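You operate a simulated robot arm through the tools that you are given. There is no shell and no other tool. Be economical: measure what you need, move in short steps, check, and stop when the job is done.

You run a simulated robot arm. Do the job below in one go: nothing can be reset, and whatever is moved stays where it is left.

Task
Put the wire brush on the size tag.

It is judged by the outcome, as a careful person would: the job done as asked, and still so three seconds after it is handed in. It fails if anything else is knocked over, pushed out of place, dropped, spilled or broken.

Robot
A 7-joint arm with a two-finger parallel gripper, fixed in place. Base frame: the origin is at the foot of the arm, x ahead of it, y to its left, z up; the work surface is at about z = 860. Units: mm, rad, N and s.
With the tool pointing down near the work surface it reaches from about 300 to 700 mm from the base axis. Its first joint turns from -1.152 to 1.152 rad. Payload 1.57 kg.
Tool frame: the origin (TCP) lies between the finger pads and is the grasp point; the fingertips stand 30 mm ahead of it; z points along the fingers, y is the line along which they close. The gripper opens to 110 mm. The fingers are 24 mm wide and 12 mm thick; the gripper's body (48 by 112 mm) begins 78 mm behind the TCP.
Orientation is that of the tool frame in the base frame, as a unit quaternion [x, y, z, w]. With the fingers straight down and closing along the base's y, the tool's x points along the base's -x, its y along +y and its z along -z.

Tools
- The arm moves only by the tool drive_tool. Its argument "plan" is a list of rows, each an object (a shift or turn left out is 0, a gripper value left out holds the last) with "xyz": the shift along the tool's x, y, z in units of 30 mm (1.0 is 30 mm), a list of three; "rotation": the turn, a rotation vector about the tool's x, y, z in units of 5 degrees (1.0 is 5 degrees), a list of three. In form: [{"xyz": [x, y, z], "rotation": [rx, ry, rz]}, ...]. A call has 1 to 10 rows; each row shifts and turns the commanded pose from where the row before left it, along the tool's axes as they then stand. "hand" is the closure in counts, from 0 (fully open) to 255 (shut), set as the call begins (left out, the last holds). A call with a number of a shift or a turn outside -1 to 1 is refused whole. Each row takes 0.2 s and may step no farther than 50 mm and 0.15 rad from the row before; otherwise, or with a gripper value out of range, the whole call is refused. A pose out of reach is approached as far as the arm can. The call stops where the force on the tool passes 40 N (or 10 N more than at its start, if that is more) or the arm is blocked; 0.2 s more then pass. Each finger travels about 108 mm/s and halts on what it meets, pressing with about 43 N; the grip force reading is that of the motor and also rises with nothing between the fingers. The clock runs only during rows and for 0.2 s after the last one: add rows that do not move to give the fingers time. It gives the time, the measured TCP pose, the force on the tool (base axes), the opening and the grip force at its end, in the units of the frame above (readings bear some noise), and new pictures: "pictures" is both (left out), scene, wrist or none.
- Cameras (640 x 400 px; columns grow to the right, rows downward): "scene" is fixed at [172.9, -419.2, 1379.2]; the picture's right is [0.52, -0.85, 0.00], its down [-0.67, -0.41, -0.61] and it looks along [0.52, 0.32, -0.79] (base axes); focal length 253 px, centre (320, 200). "wrist" rides on the gripper at [-36, 0, -80] in the tool frame; the picture's right is [0.00, -1.00, 0.00], its down [0.97, 0.00, -0.24] and it looks along [0.24, 0.00, 0.97] (tool axes); focal length 218 px, centre (320, 200).
- measure_at(camera, pixels): for up to 12 pixels [column, row] of the newest picture of that camera ("zoom" is the newest enlarged one), the place [x, y, z] in the base frame of the surface seen there, good to about 2 mm. No time passes.
- enlarge(camera, box): a new picture of the part [left, top, right, bottom] of that camera's present view, enlarged. No time passes.
- hand_in(): hands the job in; it is judged then, once.

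Go step by step. Measure first, check grasps and placings, and put right what went wrong. The budget is 60 turns and 120 pictures, counting those below and the enlarged ones. Unless the task says otherwise, let go and move clear before handing in, and close with one line.

The tools are called after "Emit:" by a JSON object that holds its "api" and its "payload". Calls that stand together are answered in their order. drive_tool: Moves the arm, as the interface text tells. Its arguments: {"type":"object","properties":{"plan":{"type":"array"},"hand":{"type":"number"},"pictures":{"type":"string","enum":["both","scene","wrist","none"]}},"required":["plan"]} The other tools are called the same way: measure_at (camera, pixels) gives the place of the surface under pixels of a picture; enlarge (camera, box) takes an enlarged picture of a part of a camera's view; hand_in () hands the job in.

At the start:

```text
time_s: 0.0
tcp_pos: [306.8, -296.3, 1189.2]
tool_rot: [0.001, 1.0, 0.001, 0.001]
force: [-0.4, 0.1, -0.9]
width: 110.1
gripper_force: 0.0
```

scene: 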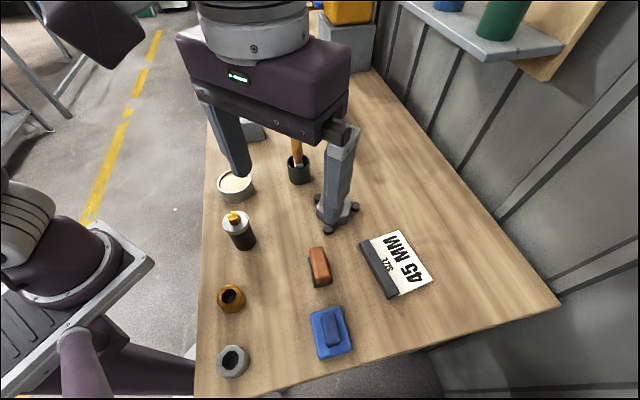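
wrist: 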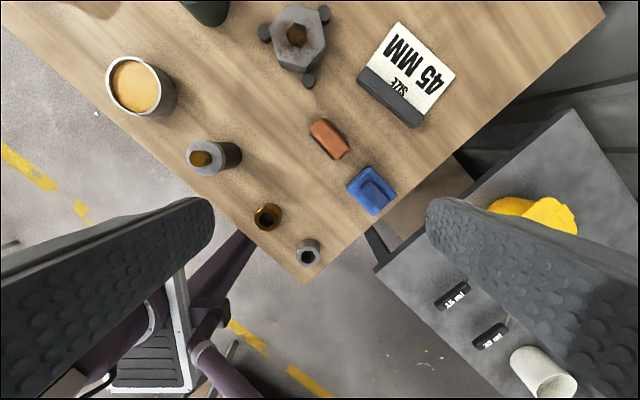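

The pictures show a size tag at about scene (398,263), with a brown block (320,267) and a blue item (331,332) near it. I'll enlarge the view to find the wire brush.

Emit:
{"api": "enlarge", "payload": {"camera": "scene", "box": [200, 220, 440, 390]}}

Emit:
{"api": "enlarge", "payload": {"camera": "wrist", "box": [90, 0, 480, 270]}}

Emit:
{"api": "enlarge", "payload": {"camera": "scene", "box": [190, 90, 390, 250]}}

```text
2.35 times, centred on (320, 305) of scene
```

zoom: 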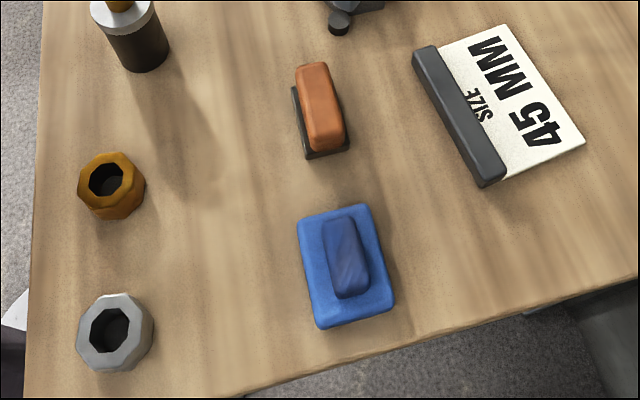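

```text
1.48 times, centred on (285, 135) of wrist
```

zoom: 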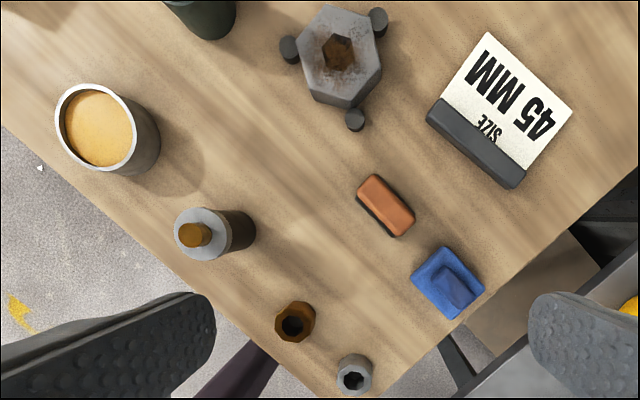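

```text
2.50 times, centred on (290, 170) of scene
```

zoom: 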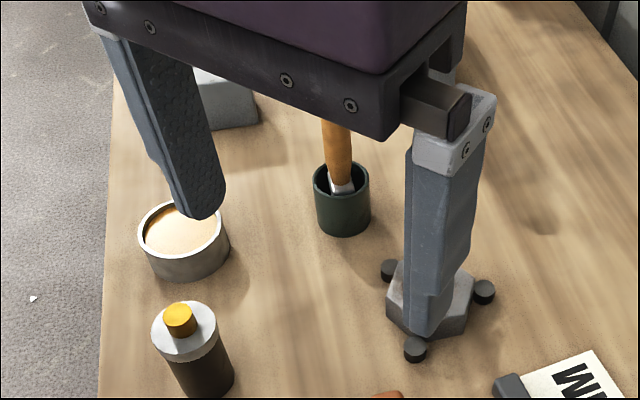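

The brown block at (320,267) has a dark bristle base, so it's the likely wire brush. The wooden handle in the cup still needs a closer look. Next I'll measure the block and the tag.

Emit:
{"api": "enlarge", "payload": {"camera": "scene", "box": [290, 225, 440, 305]}}

Emit:
{"api": "measure_at", "payload": {"camera": "scene", "pixels": [[313, 250], [324, 250], [315, 277], [328, 274], [320, 263], [310, 284], [366, 243], [391, 295], [400, 232], [431, 281], [404, 260], [335, 262]]}}

Emit:
{"api": "measure_at", "payload": {"camera": "wrist", "pixels": [[319, 119], [348, 150], [330, 137], [311, 128], [341, 159], [399, 22], [456, 71], [360, 76], [416, 126], [391, 98], [372, 190], [348, 188]]}}

```text
4.27 times, centred on (365, 265) of scene
```

zoom: 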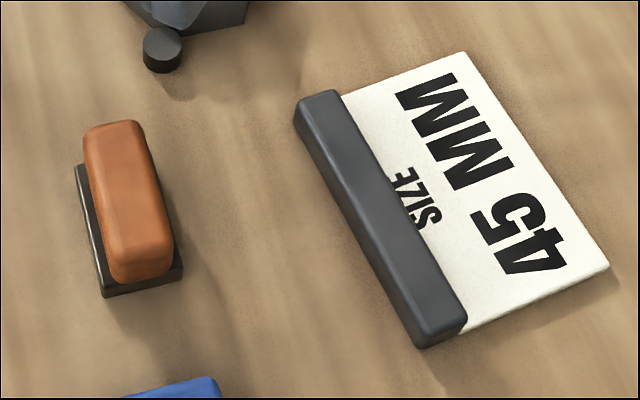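

```text
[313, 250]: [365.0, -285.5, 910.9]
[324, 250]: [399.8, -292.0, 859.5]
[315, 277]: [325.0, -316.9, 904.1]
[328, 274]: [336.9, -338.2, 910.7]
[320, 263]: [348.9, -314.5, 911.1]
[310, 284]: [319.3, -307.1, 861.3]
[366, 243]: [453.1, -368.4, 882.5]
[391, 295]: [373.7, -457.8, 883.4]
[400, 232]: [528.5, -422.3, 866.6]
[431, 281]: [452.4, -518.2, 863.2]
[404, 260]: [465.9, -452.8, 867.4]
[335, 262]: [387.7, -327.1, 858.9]
```

```text
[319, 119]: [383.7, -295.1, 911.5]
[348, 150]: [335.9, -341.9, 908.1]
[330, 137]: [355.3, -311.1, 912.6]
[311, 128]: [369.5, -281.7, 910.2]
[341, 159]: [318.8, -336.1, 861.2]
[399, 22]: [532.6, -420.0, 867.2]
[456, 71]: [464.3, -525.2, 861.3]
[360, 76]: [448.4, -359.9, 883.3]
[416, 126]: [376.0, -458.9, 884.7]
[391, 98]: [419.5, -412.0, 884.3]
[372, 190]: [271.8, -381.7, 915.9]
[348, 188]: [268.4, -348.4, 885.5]
```

The block is about 50 mm tall, with its top at z≈911. Before picking it, I'll check the cup item at (297,160) by moving the arm at this height to look at it from above.

Emit:
{"api": "measure_at", "payload": {"camera": "scene", "pixels": [[296, 142], [299, 160], [300, 180], [295, 150]]}}

Emit:
{"api": "drive_tool", "payload": {"plan": [{"xyz": [-0.5, 0.5, 0]}, {"xyz": [-0.5, 0.5, 0]}, {"xyz": [-0.5, 0.5, 0]}, {"xyz": [-0.5, 0.5, 0]}]}}

```text
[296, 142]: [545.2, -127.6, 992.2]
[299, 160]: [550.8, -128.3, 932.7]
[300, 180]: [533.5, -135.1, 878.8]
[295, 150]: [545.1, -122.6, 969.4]
```

```text
time_s: 1.0
tcp_pos: [366.6, -234.9, 1188.9]
tool_rot: [0.0, 1.0, 0.001, 0.0]
force: [1.0, 0.4, -0.6]
width: 109.8
gripper_force: 0.0
```

scene: 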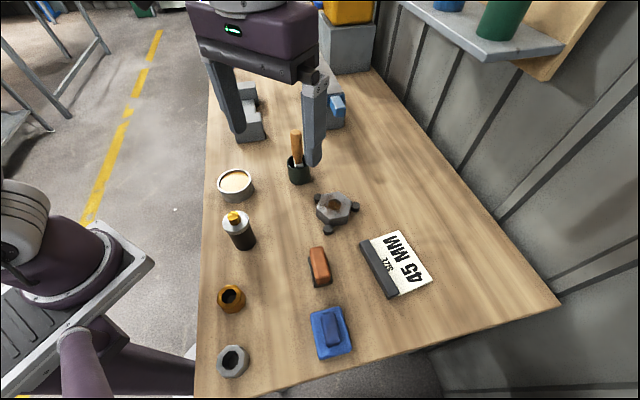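
wrist: 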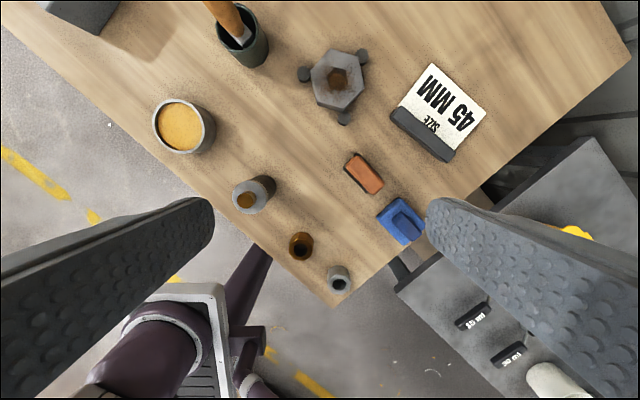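

Emit:
{"api": "enlarge", "payload": {"camera": "scene", "box": [200, 75, 360, 190]}}

Emit:
{"api": "enlarge", "payload": {"camera": "wrist", "box": [180, 0, 300, 75]}}

Emit:
{"api": "enlarge", "payload": {"camera": "wrist", "box": [320, 120, 440, 260]}}

```text
3.48 times, centred on (280, 132) of scene
```

zoom: 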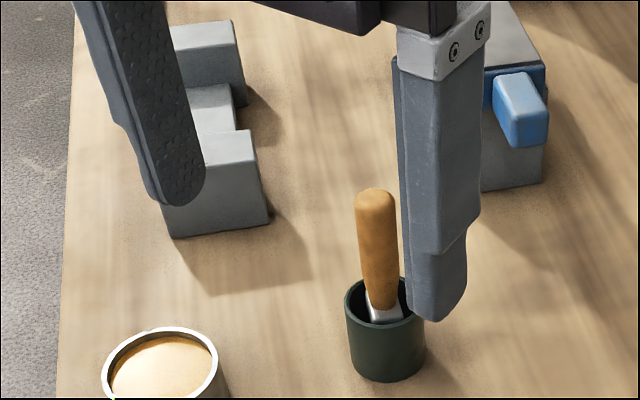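

```text
5.33 times, centred on (240, 38) of wrist
```

zoom: 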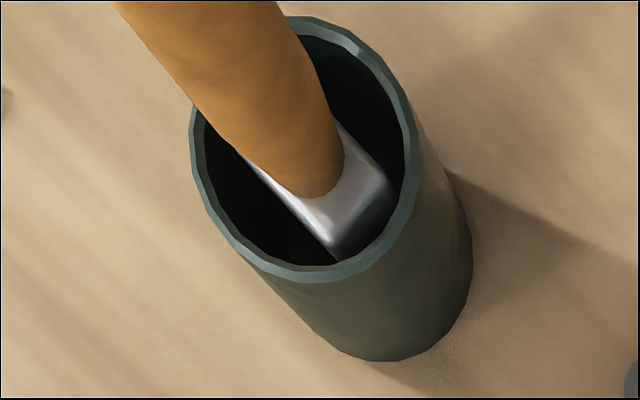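

```text
2.86 times, centred on (380, 190) of wrist
```

zoom: 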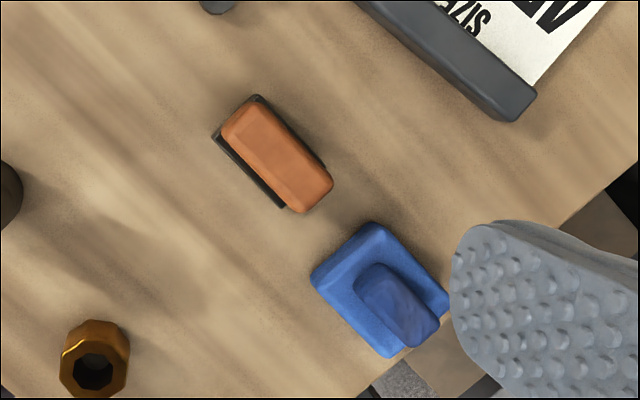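

The cup item has a wooden handle and a flat metal ferrule, and its head is hidden in the cup. I'll look straight down into it, staying high.

Emit:
{"api": "drive_tool", "payload": {"plan": [{"xyz": [-0.95, 0.45, 0]}, {"xyz": [-0.95, 0.45, 0]}, {"xyz": [-0.95, 0.45, 0]}, {"xyz": [-0.95, 0.45, 0]}, {"xyz": [-0.95, 0.45, 0]}, {"xyz": [-0.95, 0.45, 0]}, {"xyz": [-0.95, 0.45, 0]}]}}

Emit:
{"api": "enlarge", "payload": {"camera": "wrist", "box": [240, 120, 400, 280]}}

Emit:
{"api": "enlarge", "payload": {"camera": "scene", "box": [270, 120, 350, 200]}}

```text
time_s: 2.6
tcp_pos: [566.1, -141.1, 1190.9]
tool_rot: [0.001, 1.0, -0.001, 0.001]
force: [0.3, 0.6, -0.8]
width: 109.8
gripper_force: 0.1
```

scene: 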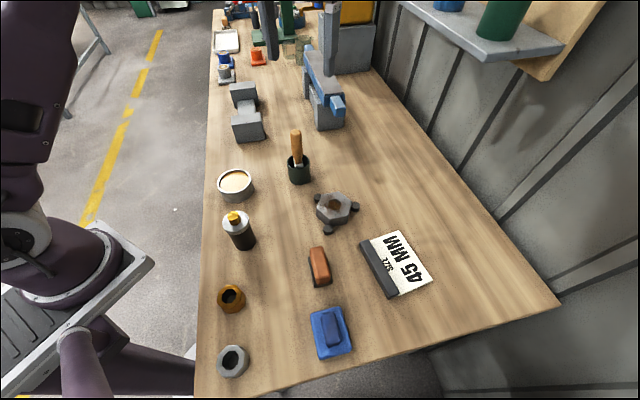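
wrist: 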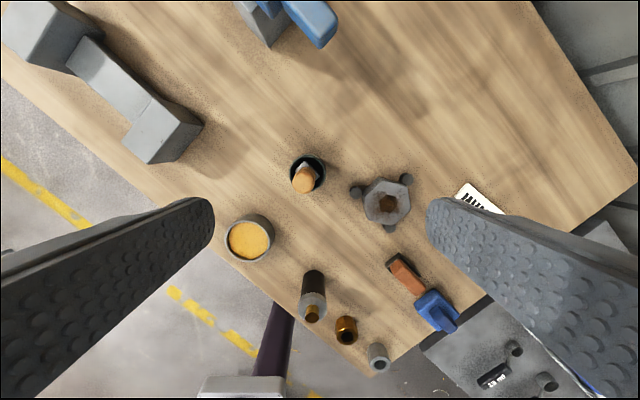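

```text
2.50 times, centred on (320, 200) of wrist
```

zoom: 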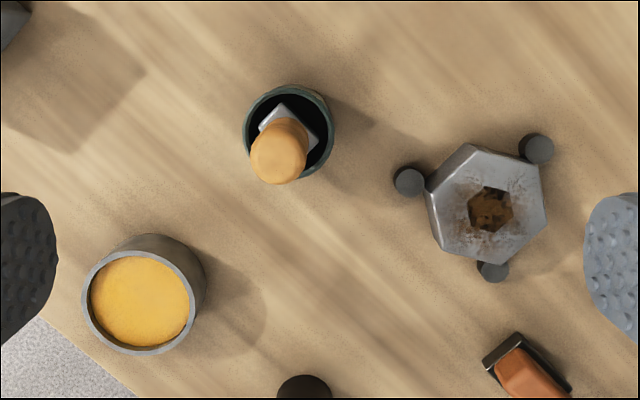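

```text
5.00 times, centred on (310, 160) of scene
```

zoom: 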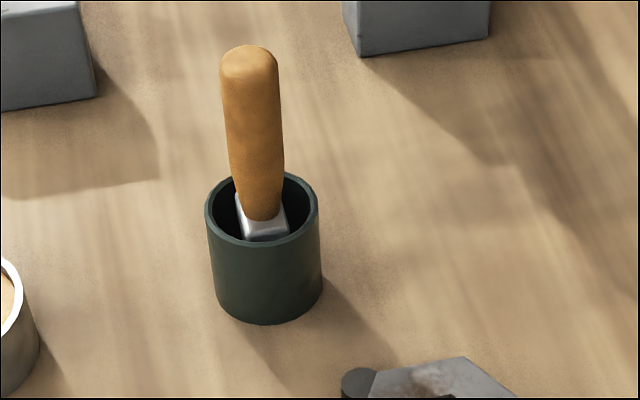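

The cup holds an ordinary flat-ferrule brush standing by the grease tub. The brown block with the dark base is still my candidate, so I'll go back above it for a closer look and turn to its axis.

Emit:
{"api": "drive_tool", "payload": {"plan": [{"xyz": [0.89, -0.71, 0]}, {"xyz": [0.89, -0.71, 0]}, {"xyz": [0.89, -0.71, 0]}, {"xyz": [0.89, -0.71, 0]}, {"xyz": [0.89, -0.71, 0]}, {"xyz": [0.89, -0.71, 0]}, {"xyz": [0.89, -0.71, 0]}, {"xyz": [0.89, -0.71, 0]}], "pictures": "none"}}

Emit:
{"api": "drive_tool", "payload": {"plan": [{"rotation": [0, 0, -1]}, {"rotation": [0, 0, -1]}, {"rotation": [0, 0, -1]}, {"rotation": [0, 0, -1]}, {"rotation": [0, 0, -1], "xyz": [0, 0, 0.9]}, {"rotation": [0, 0, -1], "xyz": [0, 0, 0.9]}, {"rotation": [0, 0, -1], "xyz": [0, 0, 0.9]}, {"rotation": [0, 0, -1], "xyz": [0, 0, 0.9]}, {"rotation": [0, 0, -1], "xyz": [0, 0, 0.9]}]}}

Emit:
{"api": "enlarge", "payload": {"camera": "wrist", "box": [200, 100, 440, 300]}}

```text
time_s: 4.4
tcp_pos: [351.5, -311.9, 1188.6]
tool_rot: [0.0, 1.0, 0.0, 0.0]
force: [1.0, -0.1, 0.3]
width: 110.2
gripper_force: 0.0
```

```text
time_s: 6.4
tcp_pos: [353.6, -311.8, 1056.3]
tool_rot: [-0.383, 0.924, 0.0, 0.0]
force: [0.3, -0.6, -0.9]
width: 110.3
gripper_force: 0.0
```

scene: 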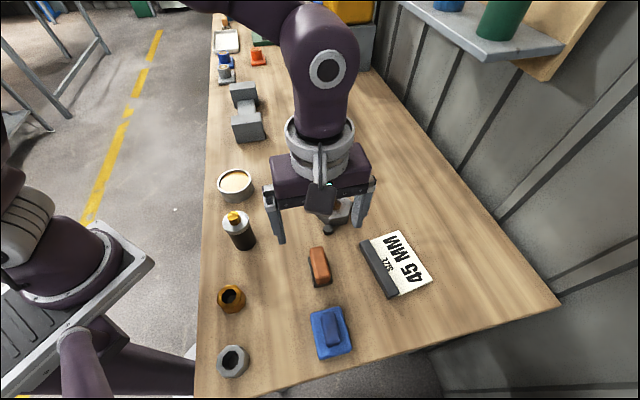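
wrist: 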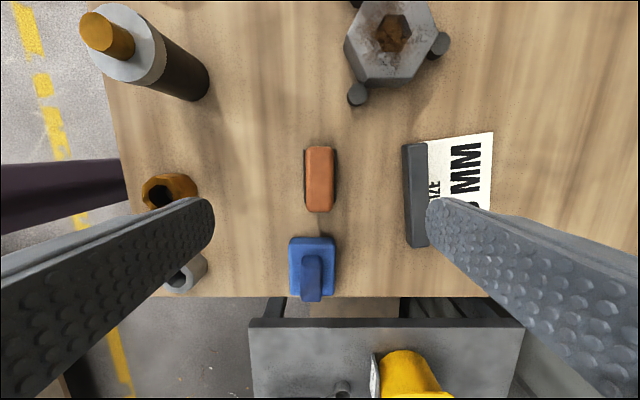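

```text
2.00 times, centred on (320, 200) of wrist
```

zoom: 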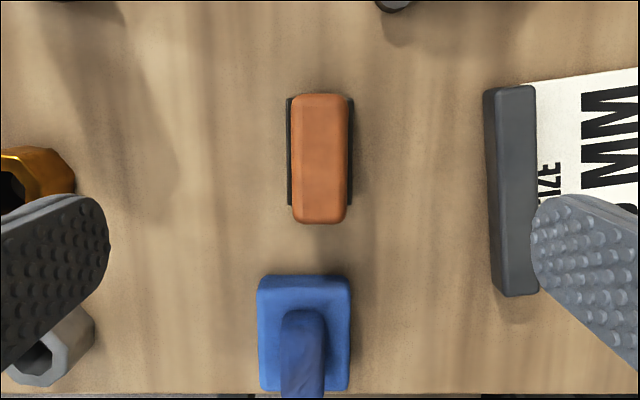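

The block is neatly aligned at wrist (320,180). To confirm which item has bristles, I'll back off and tilt the camera for a side view of the brown and blue items.

Emit:
{"api": "drive_tool", "payload": {"plan": [{"xyz": [-1, 0, -0.3]}, {"xyz": [-1, 0, -0.3]}, {"xyz": [-1, 0, -0.3]}, {"xyz": [-1, 0, -0.3]}, {"xyz": [-1, 0, -0.3]}], "pictures": "none"}}

Emit:
{"api": "drive_tool", "payload": {"plan": [{"rotation": [0, 1, 0]}, {"rotation": [0, 1, 0]}, {"rotation": [0, 1, 0]}, {"rotation": [0, 1, 0]}, {"rotation": [0, 1, 0]}, {"rotation": [0, 1, 0]}, {"rotation": [0, 1, 0]}, {"rotation": [0, 1, 0]}]}}

Emit:
{"api": "enlarge", "payload": {"camera": "wrist", "box": [240, 140, 400, 260]}}

```text
time_s: 7.6
tcp_pos: [458.1, -206.2, 1100.4]
tool_rot: [-0.383, 0.924, 0.001, 0.0]
force: [0.3, 0.2, -0.7]
width: 110.1
gripper_force: 0.1
```

```text
time_s: 9.4
tcp_pos: [459.9, -204.8, 1099.7]
tool_rot: [-0.359, 0.868, -0.131, -0.317]
force: [0.2, 1.2, -0.8]
width: 110.0
gripper_force: 0.0
```

scene: 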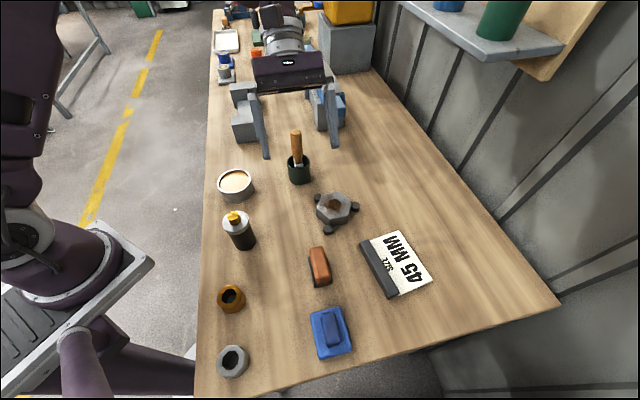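
wrist: 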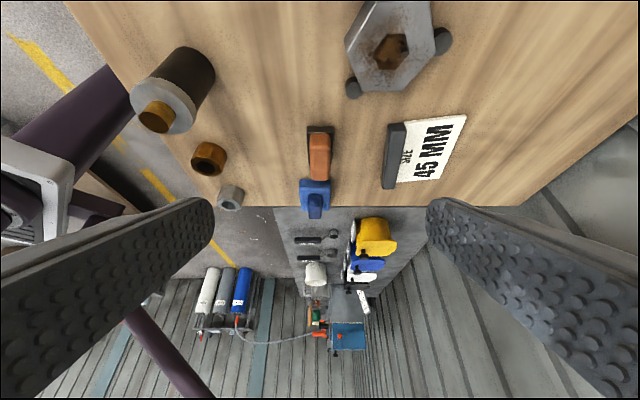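

```text
3.33 times, centred on (320, 200) of wrist
```

zoom: 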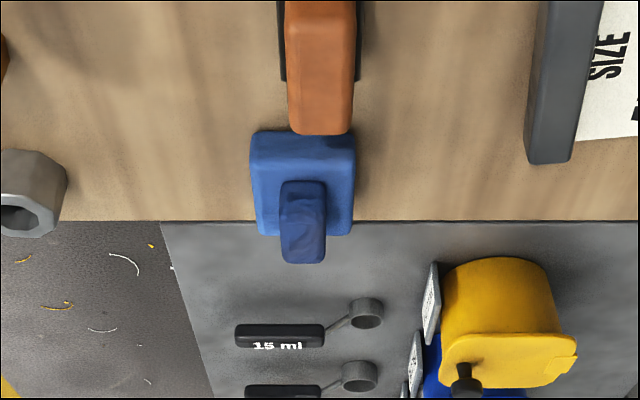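

Emit:
{"api": "enlarge", "payload": {"camera": "wrist", "box": [285, 110, 355, 160]}}

Emit:
{"api": "measure_at", "payload": {"camera": "wrist", "pixels": [[319, 132], [320, 129], [310, 150], [309, 130], [332, 130], [310, 158], [330, 150], [312, 145]]}}

Emit:
{"api": "enlarge", "payload": {"camera": "scene", "box": [295, 235, 345, 295]}}

Emit:
{"api": "enlarge", "payload": {"camera": "scene", "box": [200, 0, 360, 120]}}

```text
8.00 times, centred on (320, 135) of wrist
```

zoom: 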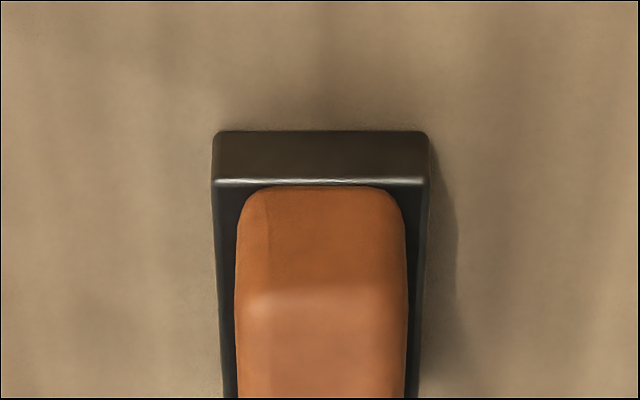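

```text
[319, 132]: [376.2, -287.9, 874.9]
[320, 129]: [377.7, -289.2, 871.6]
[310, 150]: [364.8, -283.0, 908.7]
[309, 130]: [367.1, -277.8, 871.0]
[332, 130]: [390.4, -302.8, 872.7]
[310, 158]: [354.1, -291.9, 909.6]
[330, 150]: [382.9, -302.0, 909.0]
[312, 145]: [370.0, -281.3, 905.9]
```

```text
6.67 times, centred on (320, 265) of scene
```

zoom: 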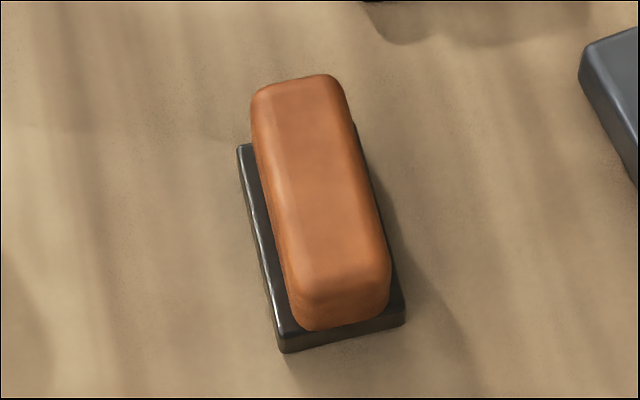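

```text
3.33 times, centred on (280, 60) of scene
```

zoom: 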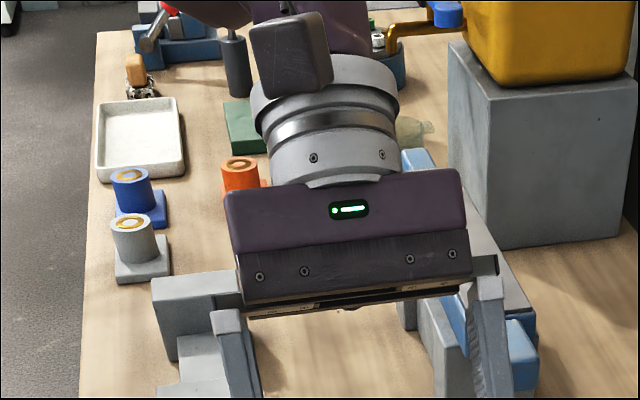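

Most of the block reads as a wooden grip on a dark base. There's also a small wooden-topped item with a dark, wiry base at scene (235,20), so I'll look at the far end before choosing.

Emit:
{"api": "enlarge", "payload": {"camera": "scene", "box": [215, 0, 275, 40]}}

Emit:
{"api": "measure_at", "payload": {"camera": "scene", "pixels": [[234, 21], [234, 15], [256, 35]]}}

Emit:
{"api": "enlarge", "payload": {"camera": "wrist", "box": [290, 165, 350, 225]}}

```text
10.00 times, centred on (245, 20) of scene
```

zoom: 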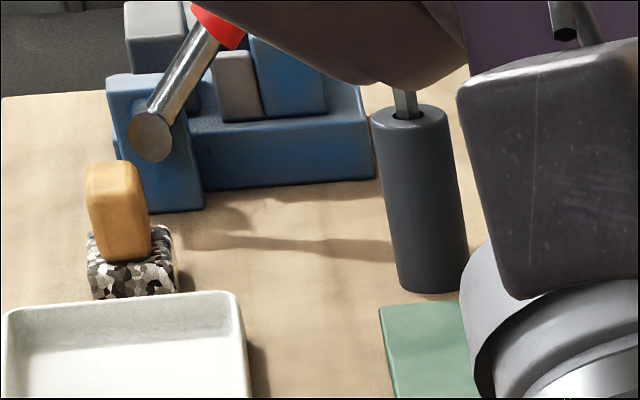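

```text
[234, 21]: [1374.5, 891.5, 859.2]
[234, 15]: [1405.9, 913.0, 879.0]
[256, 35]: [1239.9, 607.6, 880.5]
```

```text
6.67 times, centred on (320, 195) of wrist
```

zoom: 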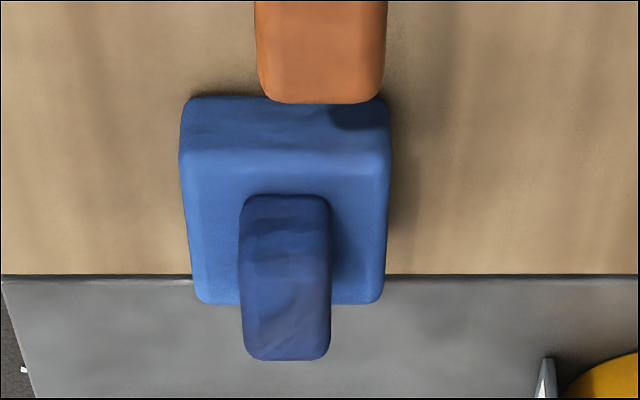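

The far item is about 1.6 m away and out of reach. The blue item is a folded cloth, and the cup brush goes with the grease. The wire brush is therefore the brown-backed block with the dark face, so I'll level the tool and go back over it.

Emit:
{"api": "drive_tool", "payload": {"plan": [{"rotation": [0, -1, 0]}, {"rotation": [0, -1, 0]}, {"rotation": [0, -1, 0]}, {"rotation": [0, -1, 0]}, {"rotation": [0, -1, 0]}, {"rotation": [0, -1, 0]}, {"rotation": [0, -1, 0]}, {"rotation": [0, -1, 0]}], "pictures": "none"}}

Emit:
{"api": "drive_tool", "payload": {"plan": [{"xyz": [1, 0, 0.3]}, {"xyz": [1, 0, 0.3]}, {"xyz": [1, 0, 0.3]}, {"xyz": [1, 0, 0.3]}, {"xyz": [0.9, 0, 0.3]}, {"xyz": [0, 0, 0.8]}], "hand": 93}}

```text
time_s: 11.2
tcp_pos: [458.3, -203.7, 1098.5]
tool_rot: [-0.383, 0.924, 0.0, 0.002]
force: [-0.4, -0.2, 0.8]
width: 110.5
gripper_force: 0.1
```

```text
time_s: 12.6
tcp_pos: [352.2, -309.6, 1032.7]
tool_rot: [-0.382, 0.924, -0.001, 0.0]
force: [-0.8, 0.6, 0.7]
width: 69.8
gripper_force: 0.1
```

scene: 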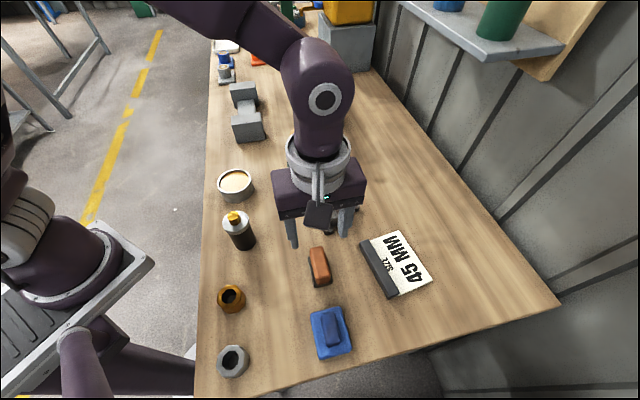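
wrist: 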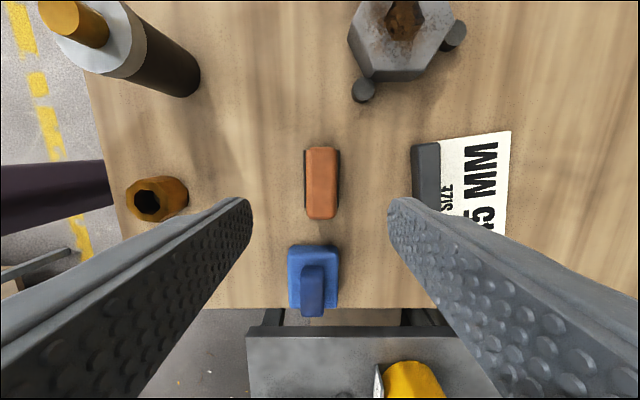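

Emit:
{"api": "enlarge", "payload": {"camera": "wrist", "box": [280, 120, 540, 260]}}

Emit:
{"api": "measure_at", "payload": {"camera": "wrist", "pixels": [[322, 150], [322, 214], [309, 180], [334, 180], [308, 152], [334, 152], [310, 214], [335, 214], [440, 142], [442, 200], [509, 135], [506, 230]]}}

Emit:
{"api": "measure_at", "payload": {"camera": "scene", "pixels": [[372, 240], [399, 293], [400, 232], [430, 280], [385, 240], [415, 285], [405, 262], [368, 243], [391, 296]]}}

```text
2.46 times, centred on (410, 190) of wrist
```

zoom: 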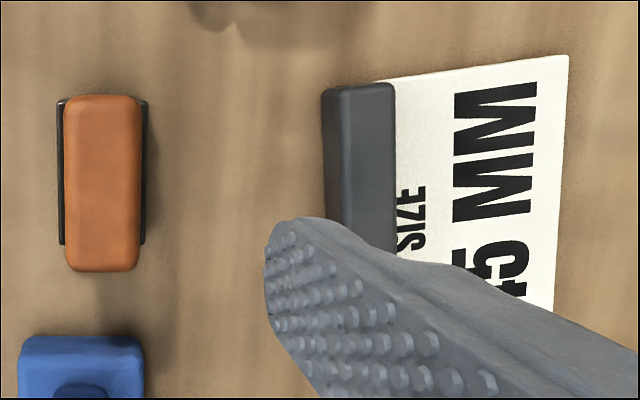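

```text
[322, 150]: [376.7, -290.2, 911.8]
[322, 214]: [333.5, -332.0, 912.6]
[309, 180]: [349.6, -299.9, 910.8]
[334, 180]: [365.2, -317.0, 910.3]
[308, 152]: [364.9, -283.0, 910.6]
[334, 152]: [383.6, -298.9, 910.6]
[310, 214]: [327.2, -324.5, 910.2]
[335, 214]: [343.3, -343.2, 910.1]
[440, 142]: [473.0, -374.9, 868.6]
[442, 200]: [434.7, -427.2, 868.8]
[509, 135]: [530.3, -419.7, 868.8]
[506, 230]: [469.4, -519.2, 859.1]
```

```text
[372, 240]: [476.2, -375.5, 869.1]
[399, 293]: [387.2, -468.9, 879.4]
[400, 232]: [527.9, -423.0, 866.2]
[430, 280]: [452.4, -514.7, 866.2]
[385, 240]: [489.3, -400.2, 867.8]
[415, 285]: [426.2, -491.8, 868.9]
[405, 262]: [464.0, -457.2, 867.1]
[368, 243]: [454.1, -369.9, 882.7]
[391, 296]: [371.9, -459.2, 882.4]
```

The brush centre is about (355,-312) with its top at z 911, and its axis is about 47° like the tag's. I'll align, descend so the fingertips stop just above its dark base, and check.

Emit:
{"api": "drive_tool", "payload": {"plan": [{"rotation": [0, 0, -0.46]}, {"xyz": [0.01, -0.12, 0]}, {"xyz": [0, 0, 0.8]}, {"xyz": [0, 0, 0.8]}, {"xyz": [0, 0, 0.8]}, {"xyz": [0, 0, 0.8]}, {"xyz": [0, 0, 0.5]}, {"xyz": [0, 0, 0.25]}]}}

```text
time_s: 14.4
tcp_pos: [357.9, -310.7, 909.3]
tool_rot: [-0.401, 0.916, 0.0, 0.0]
force: [-0.3, 0.5, 0.1]
width: 69.6
gripper_force: 0.0
```

scene: 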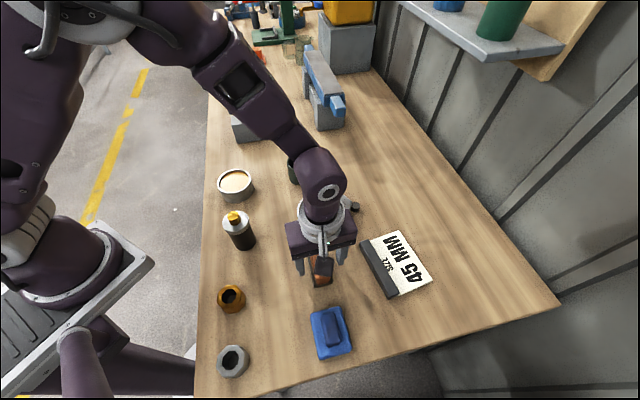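
wrist: 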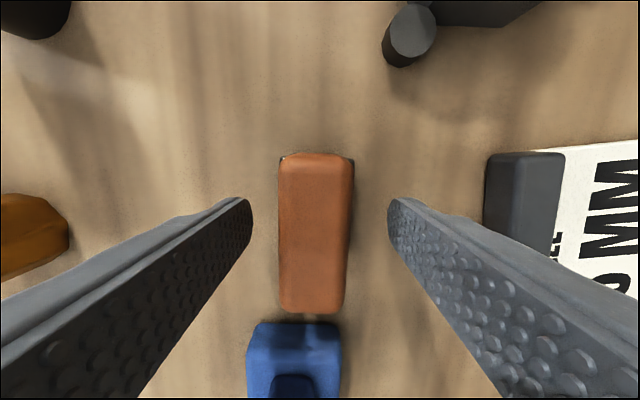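

The block sits between the fingers and nearly centred (279–350 against 250–390). I'll raise 3 mm to clear the base lip, then close.

Emit:
{"api": "drive_tool", "payload": {"plan": [{"xyz": [0, -0.05, -0.1]}], "pictures": "none"}}

Emit:
{"api": "drive_tool", "payload": {"plan": [{}, {}, {}, {}], "hand": 255}}

```text
time_s: 14.8
tcp_pos: [357.5, -312.4, 914.4]
tool_rot: [-0.401, 0.916, 0.001, 0.001]
force: [-0.1, -0.2, 0.1]
width: 69.7
gripper_force: 0.0
```

```text
time_s: 15.8
tcp_pos: [357.6, -313.2, 915.2]
tool_rot: [-0.401, 0.916, 0.0, -0.001]
force: [0.6, -0.8, 1.7]
width: 29.2
gripper_force: 38.9
```

scene: 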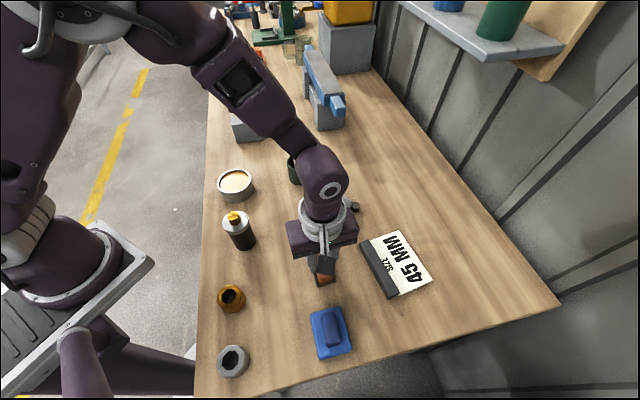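
wrist: 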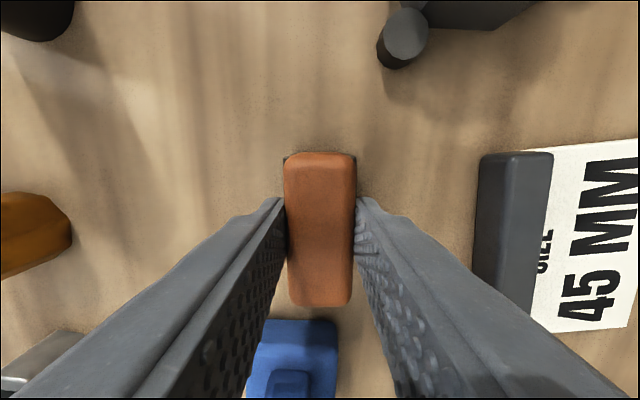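

The grip is firm at width 29.2 and force 39. I'll lift 60 mm and check.

Emit:
{"api": "drive_tool", "payload": {"plan": [{"xyz": [0, 0, -0.4]}, {"xyz": [0, 0, -0.8]}, {"xyz": [0, 0, -0.8]}]}}

```text
time_s: 16.6
tcp_pos: [357.0, -313.7, 974.7]
tool_rot: [-0.401, 0.916, 0.0, 0.0]
force: [0.2, -0.7, 0.3]
width: 29.3
gripper_force: 38.8
```

scene: 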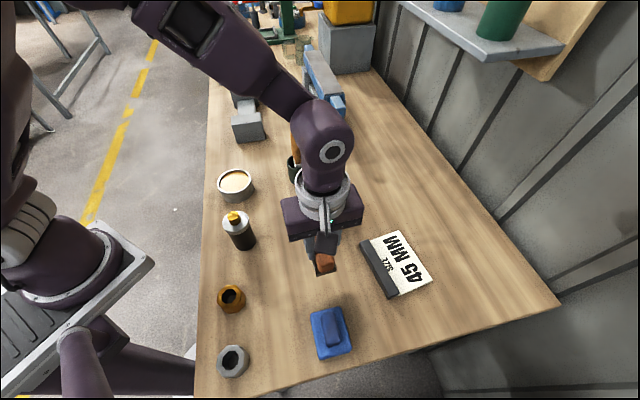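
wrist: 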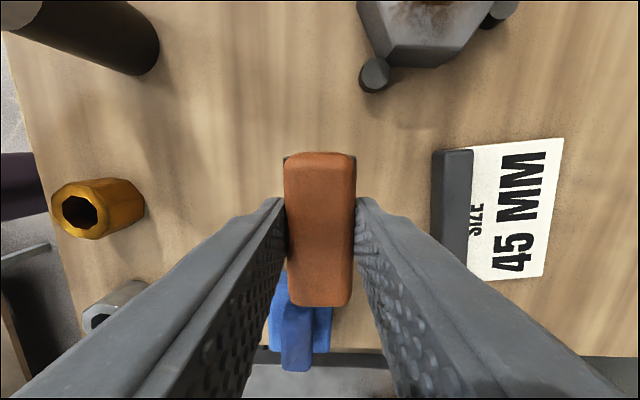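

The brush is held and 60 mm up. I'll carry it across to above the tag's white plate, target TCP about (465,-447).

Emit:
{"api": "drive_tool", "payload": {"plan": [{"xyz": [0.138, -0.944, 0]}, {"xyz": [0.138, -0.944, 0]}, {"xyz": [0.138, -0.944, 0]}, {"xyz": [0.138, -0.944, 0]}, {"xyz": [0.138, -0.944, 0]}, {"xyz": [0.138, -0.944, 0]}, {}]}}

Emit:
{"api": "measure_at", "payload": {"camera": "wrist", "pixels": [[310, 158], [340, 158], [300, 300], [345, 300], [320, 230]]}}

Emit:
{"api": "enlarge", "payload": {"camera": "scene", "box": [330, 180, 470, 310]}}

```text
time_s: 18.2
tcp_pos: [469.2, -446.7, 974.5]
tool_rot: [-0.401, 0.916, 0.001, 0.0]
force: [-0.5, -1.1, -1.3]
width: 28.9
gripper_force: 39.2
```

scene: 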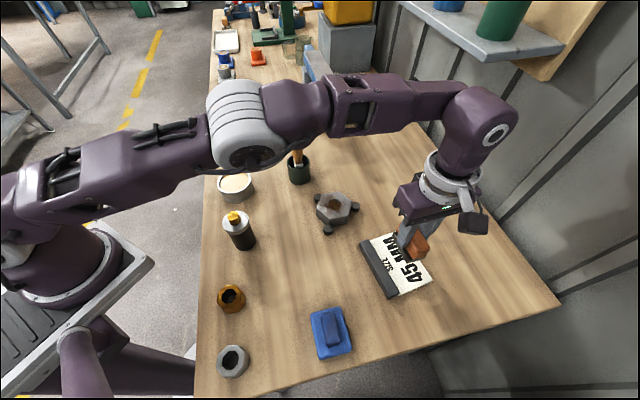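
wrist: 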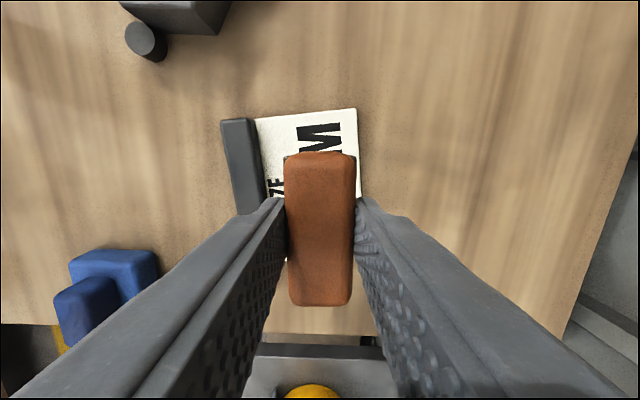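

```text
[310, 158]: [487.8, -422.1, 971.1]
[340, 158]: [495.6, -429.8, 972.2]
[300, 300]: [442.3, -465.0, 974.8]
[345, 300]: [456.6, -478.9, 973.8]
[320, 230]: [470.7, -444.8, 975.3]
```

```text
3.08 times, centred on (400, 245) of scene
```

zoom: 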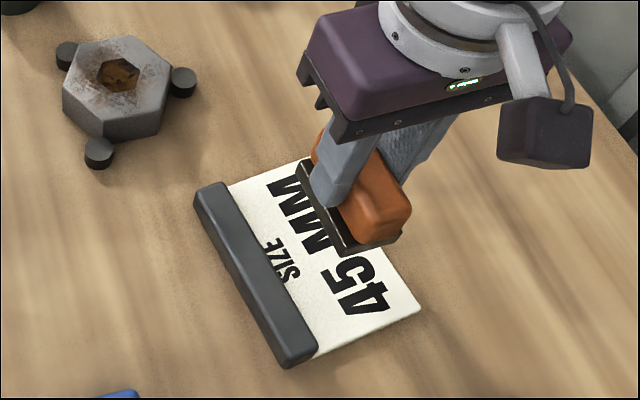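

The brush centre is (470.6,-449), about 5 mm toward the outer edge of the plate. I'll correct that and descend gently.

Emit:
{"api": "drive_tool", "payload": {"plan": [{"xyz": [0.1, 0.17, 0]}, {"xyz": [0, 0, 0.5]}, {"xyz": [0, 0, 0.5]}, {"xyz": [0, 0, 0.3]}, {"xyz": [0, 0, 0.2]}, {}]}}

Emit:
{"api": "enlarge", "payload": {"camera": "scene", "box": [340, 200, 450, 310]}}

```text
time_s: 19.6
tcp_pos: [460.1, -444.6, 930.5]
tool_rot: [-0.401, 0.916, -0.001, 0.0]
force: [0.4, 0.1, -0.9]
width: 29.0
gripper_force: 38.3
```

scene: 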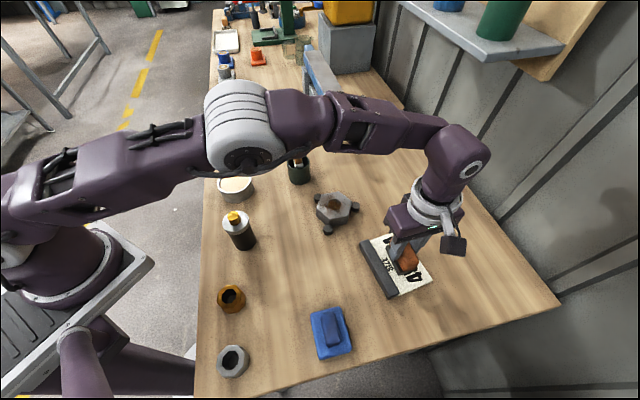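
wrist: 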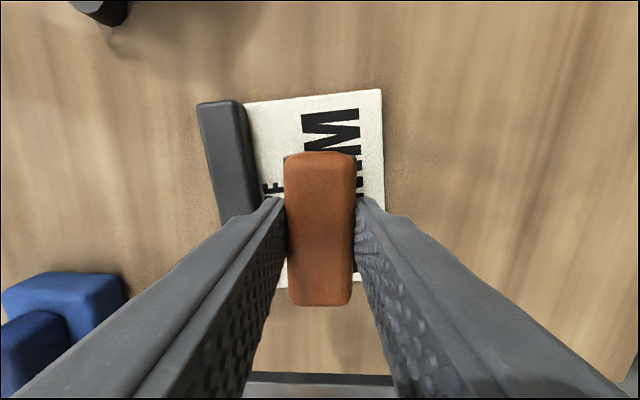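

```text
3.64 times, centred on (395, 255) of scene
```

zoom: 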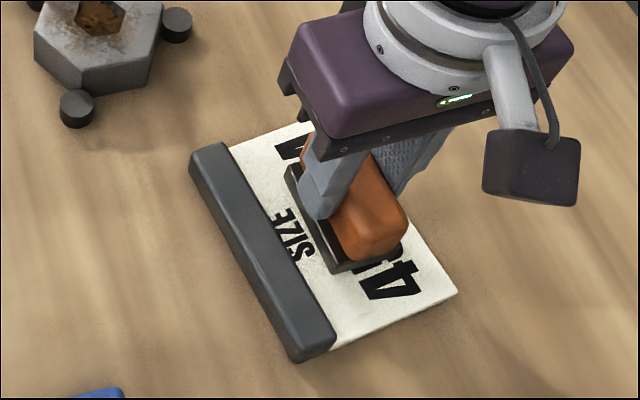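

The brush is over the white plate, clear of the bar, and about 8 mm up. I'll go down in small steps until contact.

Emit:
{"api": "drive_tool", "payload": {"plan": [{"xyz": [0, 0, 0.1]}, {"xyz": [0, 0, 0.1]}, {}], "pictures": "none"}}

Emit:
{"api": "enlarge", "payload": {"camera": "scene", "box": [340, 200, 450, 310]}}

```text
time_s: 20.4
tcp_pos: [460.4, -445.1, 925.3]
tool_rot: [-0.401, 0.916, 0.0, 0.0]
force: [-0.5, 0.6, -0.4]
width: 29.0
gripper_force: 39.0
```

```text
3.64 times, centred on (395, 255) of scene
```

zoom: 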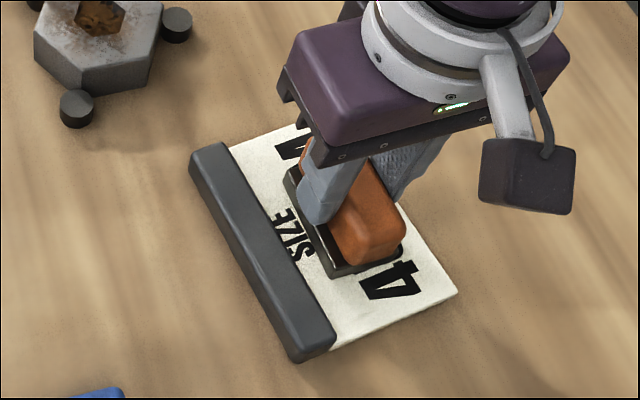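

There's no contact yet at z 925, so I'll take fine 1 mm steps.

Emit:
{"api": "drive_tool", "payload": {"plan": [{"xyz": [0, 0, 0.04]}, {"xyz": [0, 0, 0.04]}, {}], "pictures": "none"}}

Emit:
{"api": "drive_tool", "payload": {"plan": [{"xyz": [0, 0, 0.04]}, {}], "pictures": "none"}}

```text
time_s: 21.2
tcp_pos: [460.6, -444.4, 923.7]
tool_rot: [-0.401, 0.916, 0.001, 0.0]
force: [-0.7, -0.5, -1.8]
width: 28.9
gripper_force: 39.1
```

```text
time_s: 21.8
tcp_pos: [459.4, -445.1, 922.0]
tool_rot: [-0.402, 0.916, -0.001, 0.0]
force: [-0.6, 0.2, 10.9]
width: 29.1
gripper_force: 39.2
```

The force rose to 10.9 N at z 922, so the brush is in contact with the tag. I'll open the fingers slightly to release.

Emit:
{"api": "drive_tool", "payload": {"plan": [{}, {}], "hand": 155}}

```text
time_s: 22.4
tcp_pos: [459.5, -444.6, 920.7]
tool_rot: [-0.401, 0.916, 0.001, 0.0]
force: [0.0, 0.2, 0.5]
width: 43.1
gripper_force: 0.0
```

scene: 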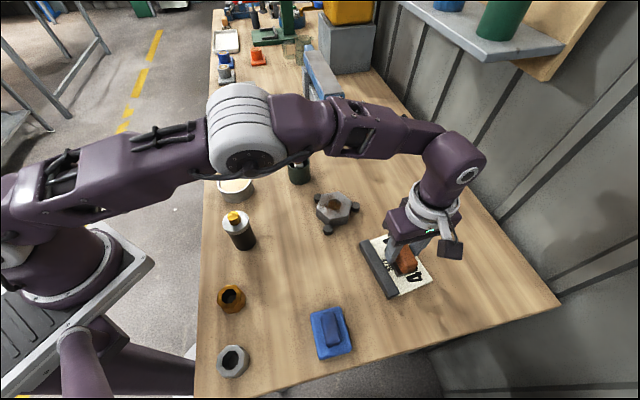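
wrist: 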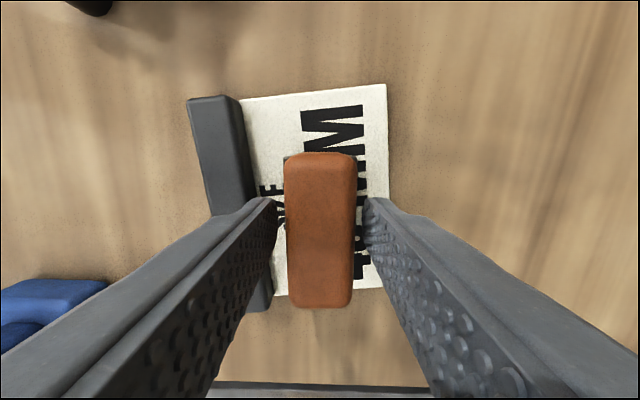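

The brush is released and standing on the white plate. I'll rise straight up to get clear.

Emit:
{"api": "drive_tool", "payload": {"plan": [{"xyz": [0, 0, -0.4]}, {"xyz": [0, 0, -0.8]}, {"xyz": [0, 0, -1]}, {"xyz": [0, 0, -1]}, {"xyz": [0, 0, -1]}, {"xyz": [-1, 0, 0]}, {"xyz": [-1, 0, 0]}, {}, {}]}}

Emit:
{"api": "enlarge", "payload": {"camera": "scene", "box": [340, 200, 450, 310]}}

Emit:
{"api": "measure_at", "payload": {"camera": "scene", "pixels": [[368, 243], [391, 296], [430, 280], [405, 258]]}}

```text
time_s: 24.4
tcp_pos: [499.5, -399.1, 1045.5]
tool_rot: [-0.401, 0.916, 0.0, 0.0]
force: [0.0, -0.2, 0.1]
width: 43.0
gripper_force: 0.0
```

scene: 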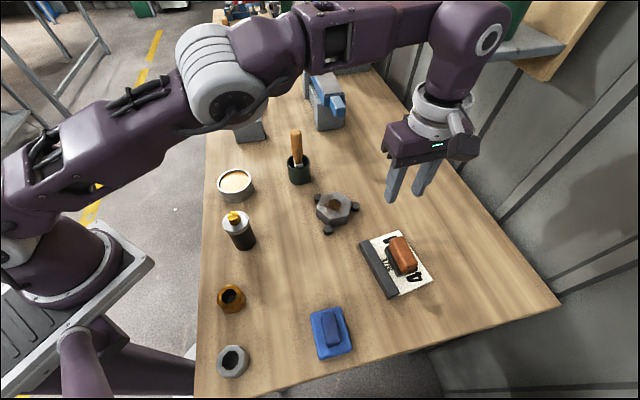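
wrist: 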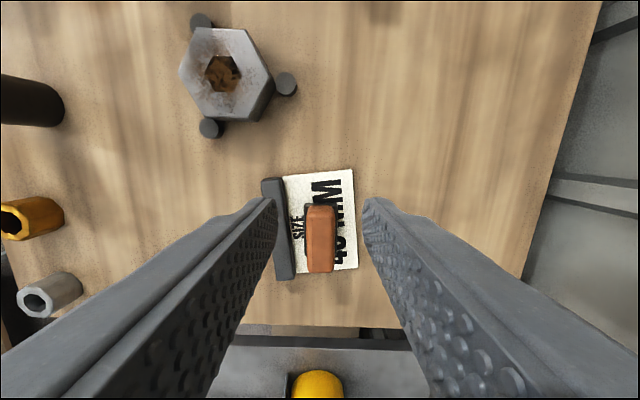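

```text
3.64 times, centred on (395, 255) of scene
```

zoom: 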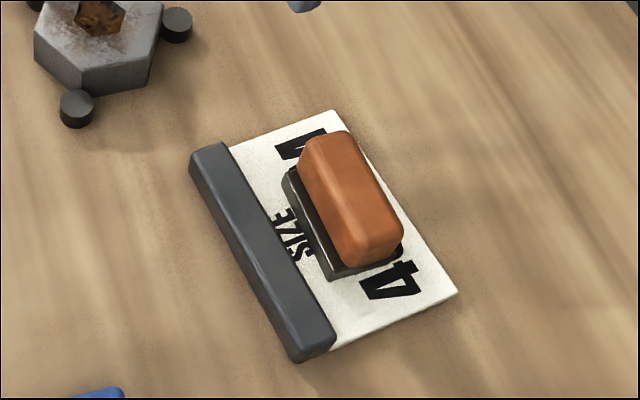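

```text
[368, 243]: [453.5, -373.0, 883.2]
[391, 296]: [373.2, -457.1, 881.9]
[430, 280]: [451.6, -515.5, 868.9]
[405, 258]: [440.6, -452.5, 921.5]
```

The brush is resting flat on the tag's white plate. The tag hasn't moved, nothing else was disturbed, and the arm is clear, so I'm handing in.

Emit:
{"api": "hand_in", "payload": {}}

```text
The job is handed in.
```

I placed the brown-backed block with the dark base flat on the size tag, let go, moved the arm clear and handed in; I took it to be the wire brush by its shape and place, since no bristles could be made out.
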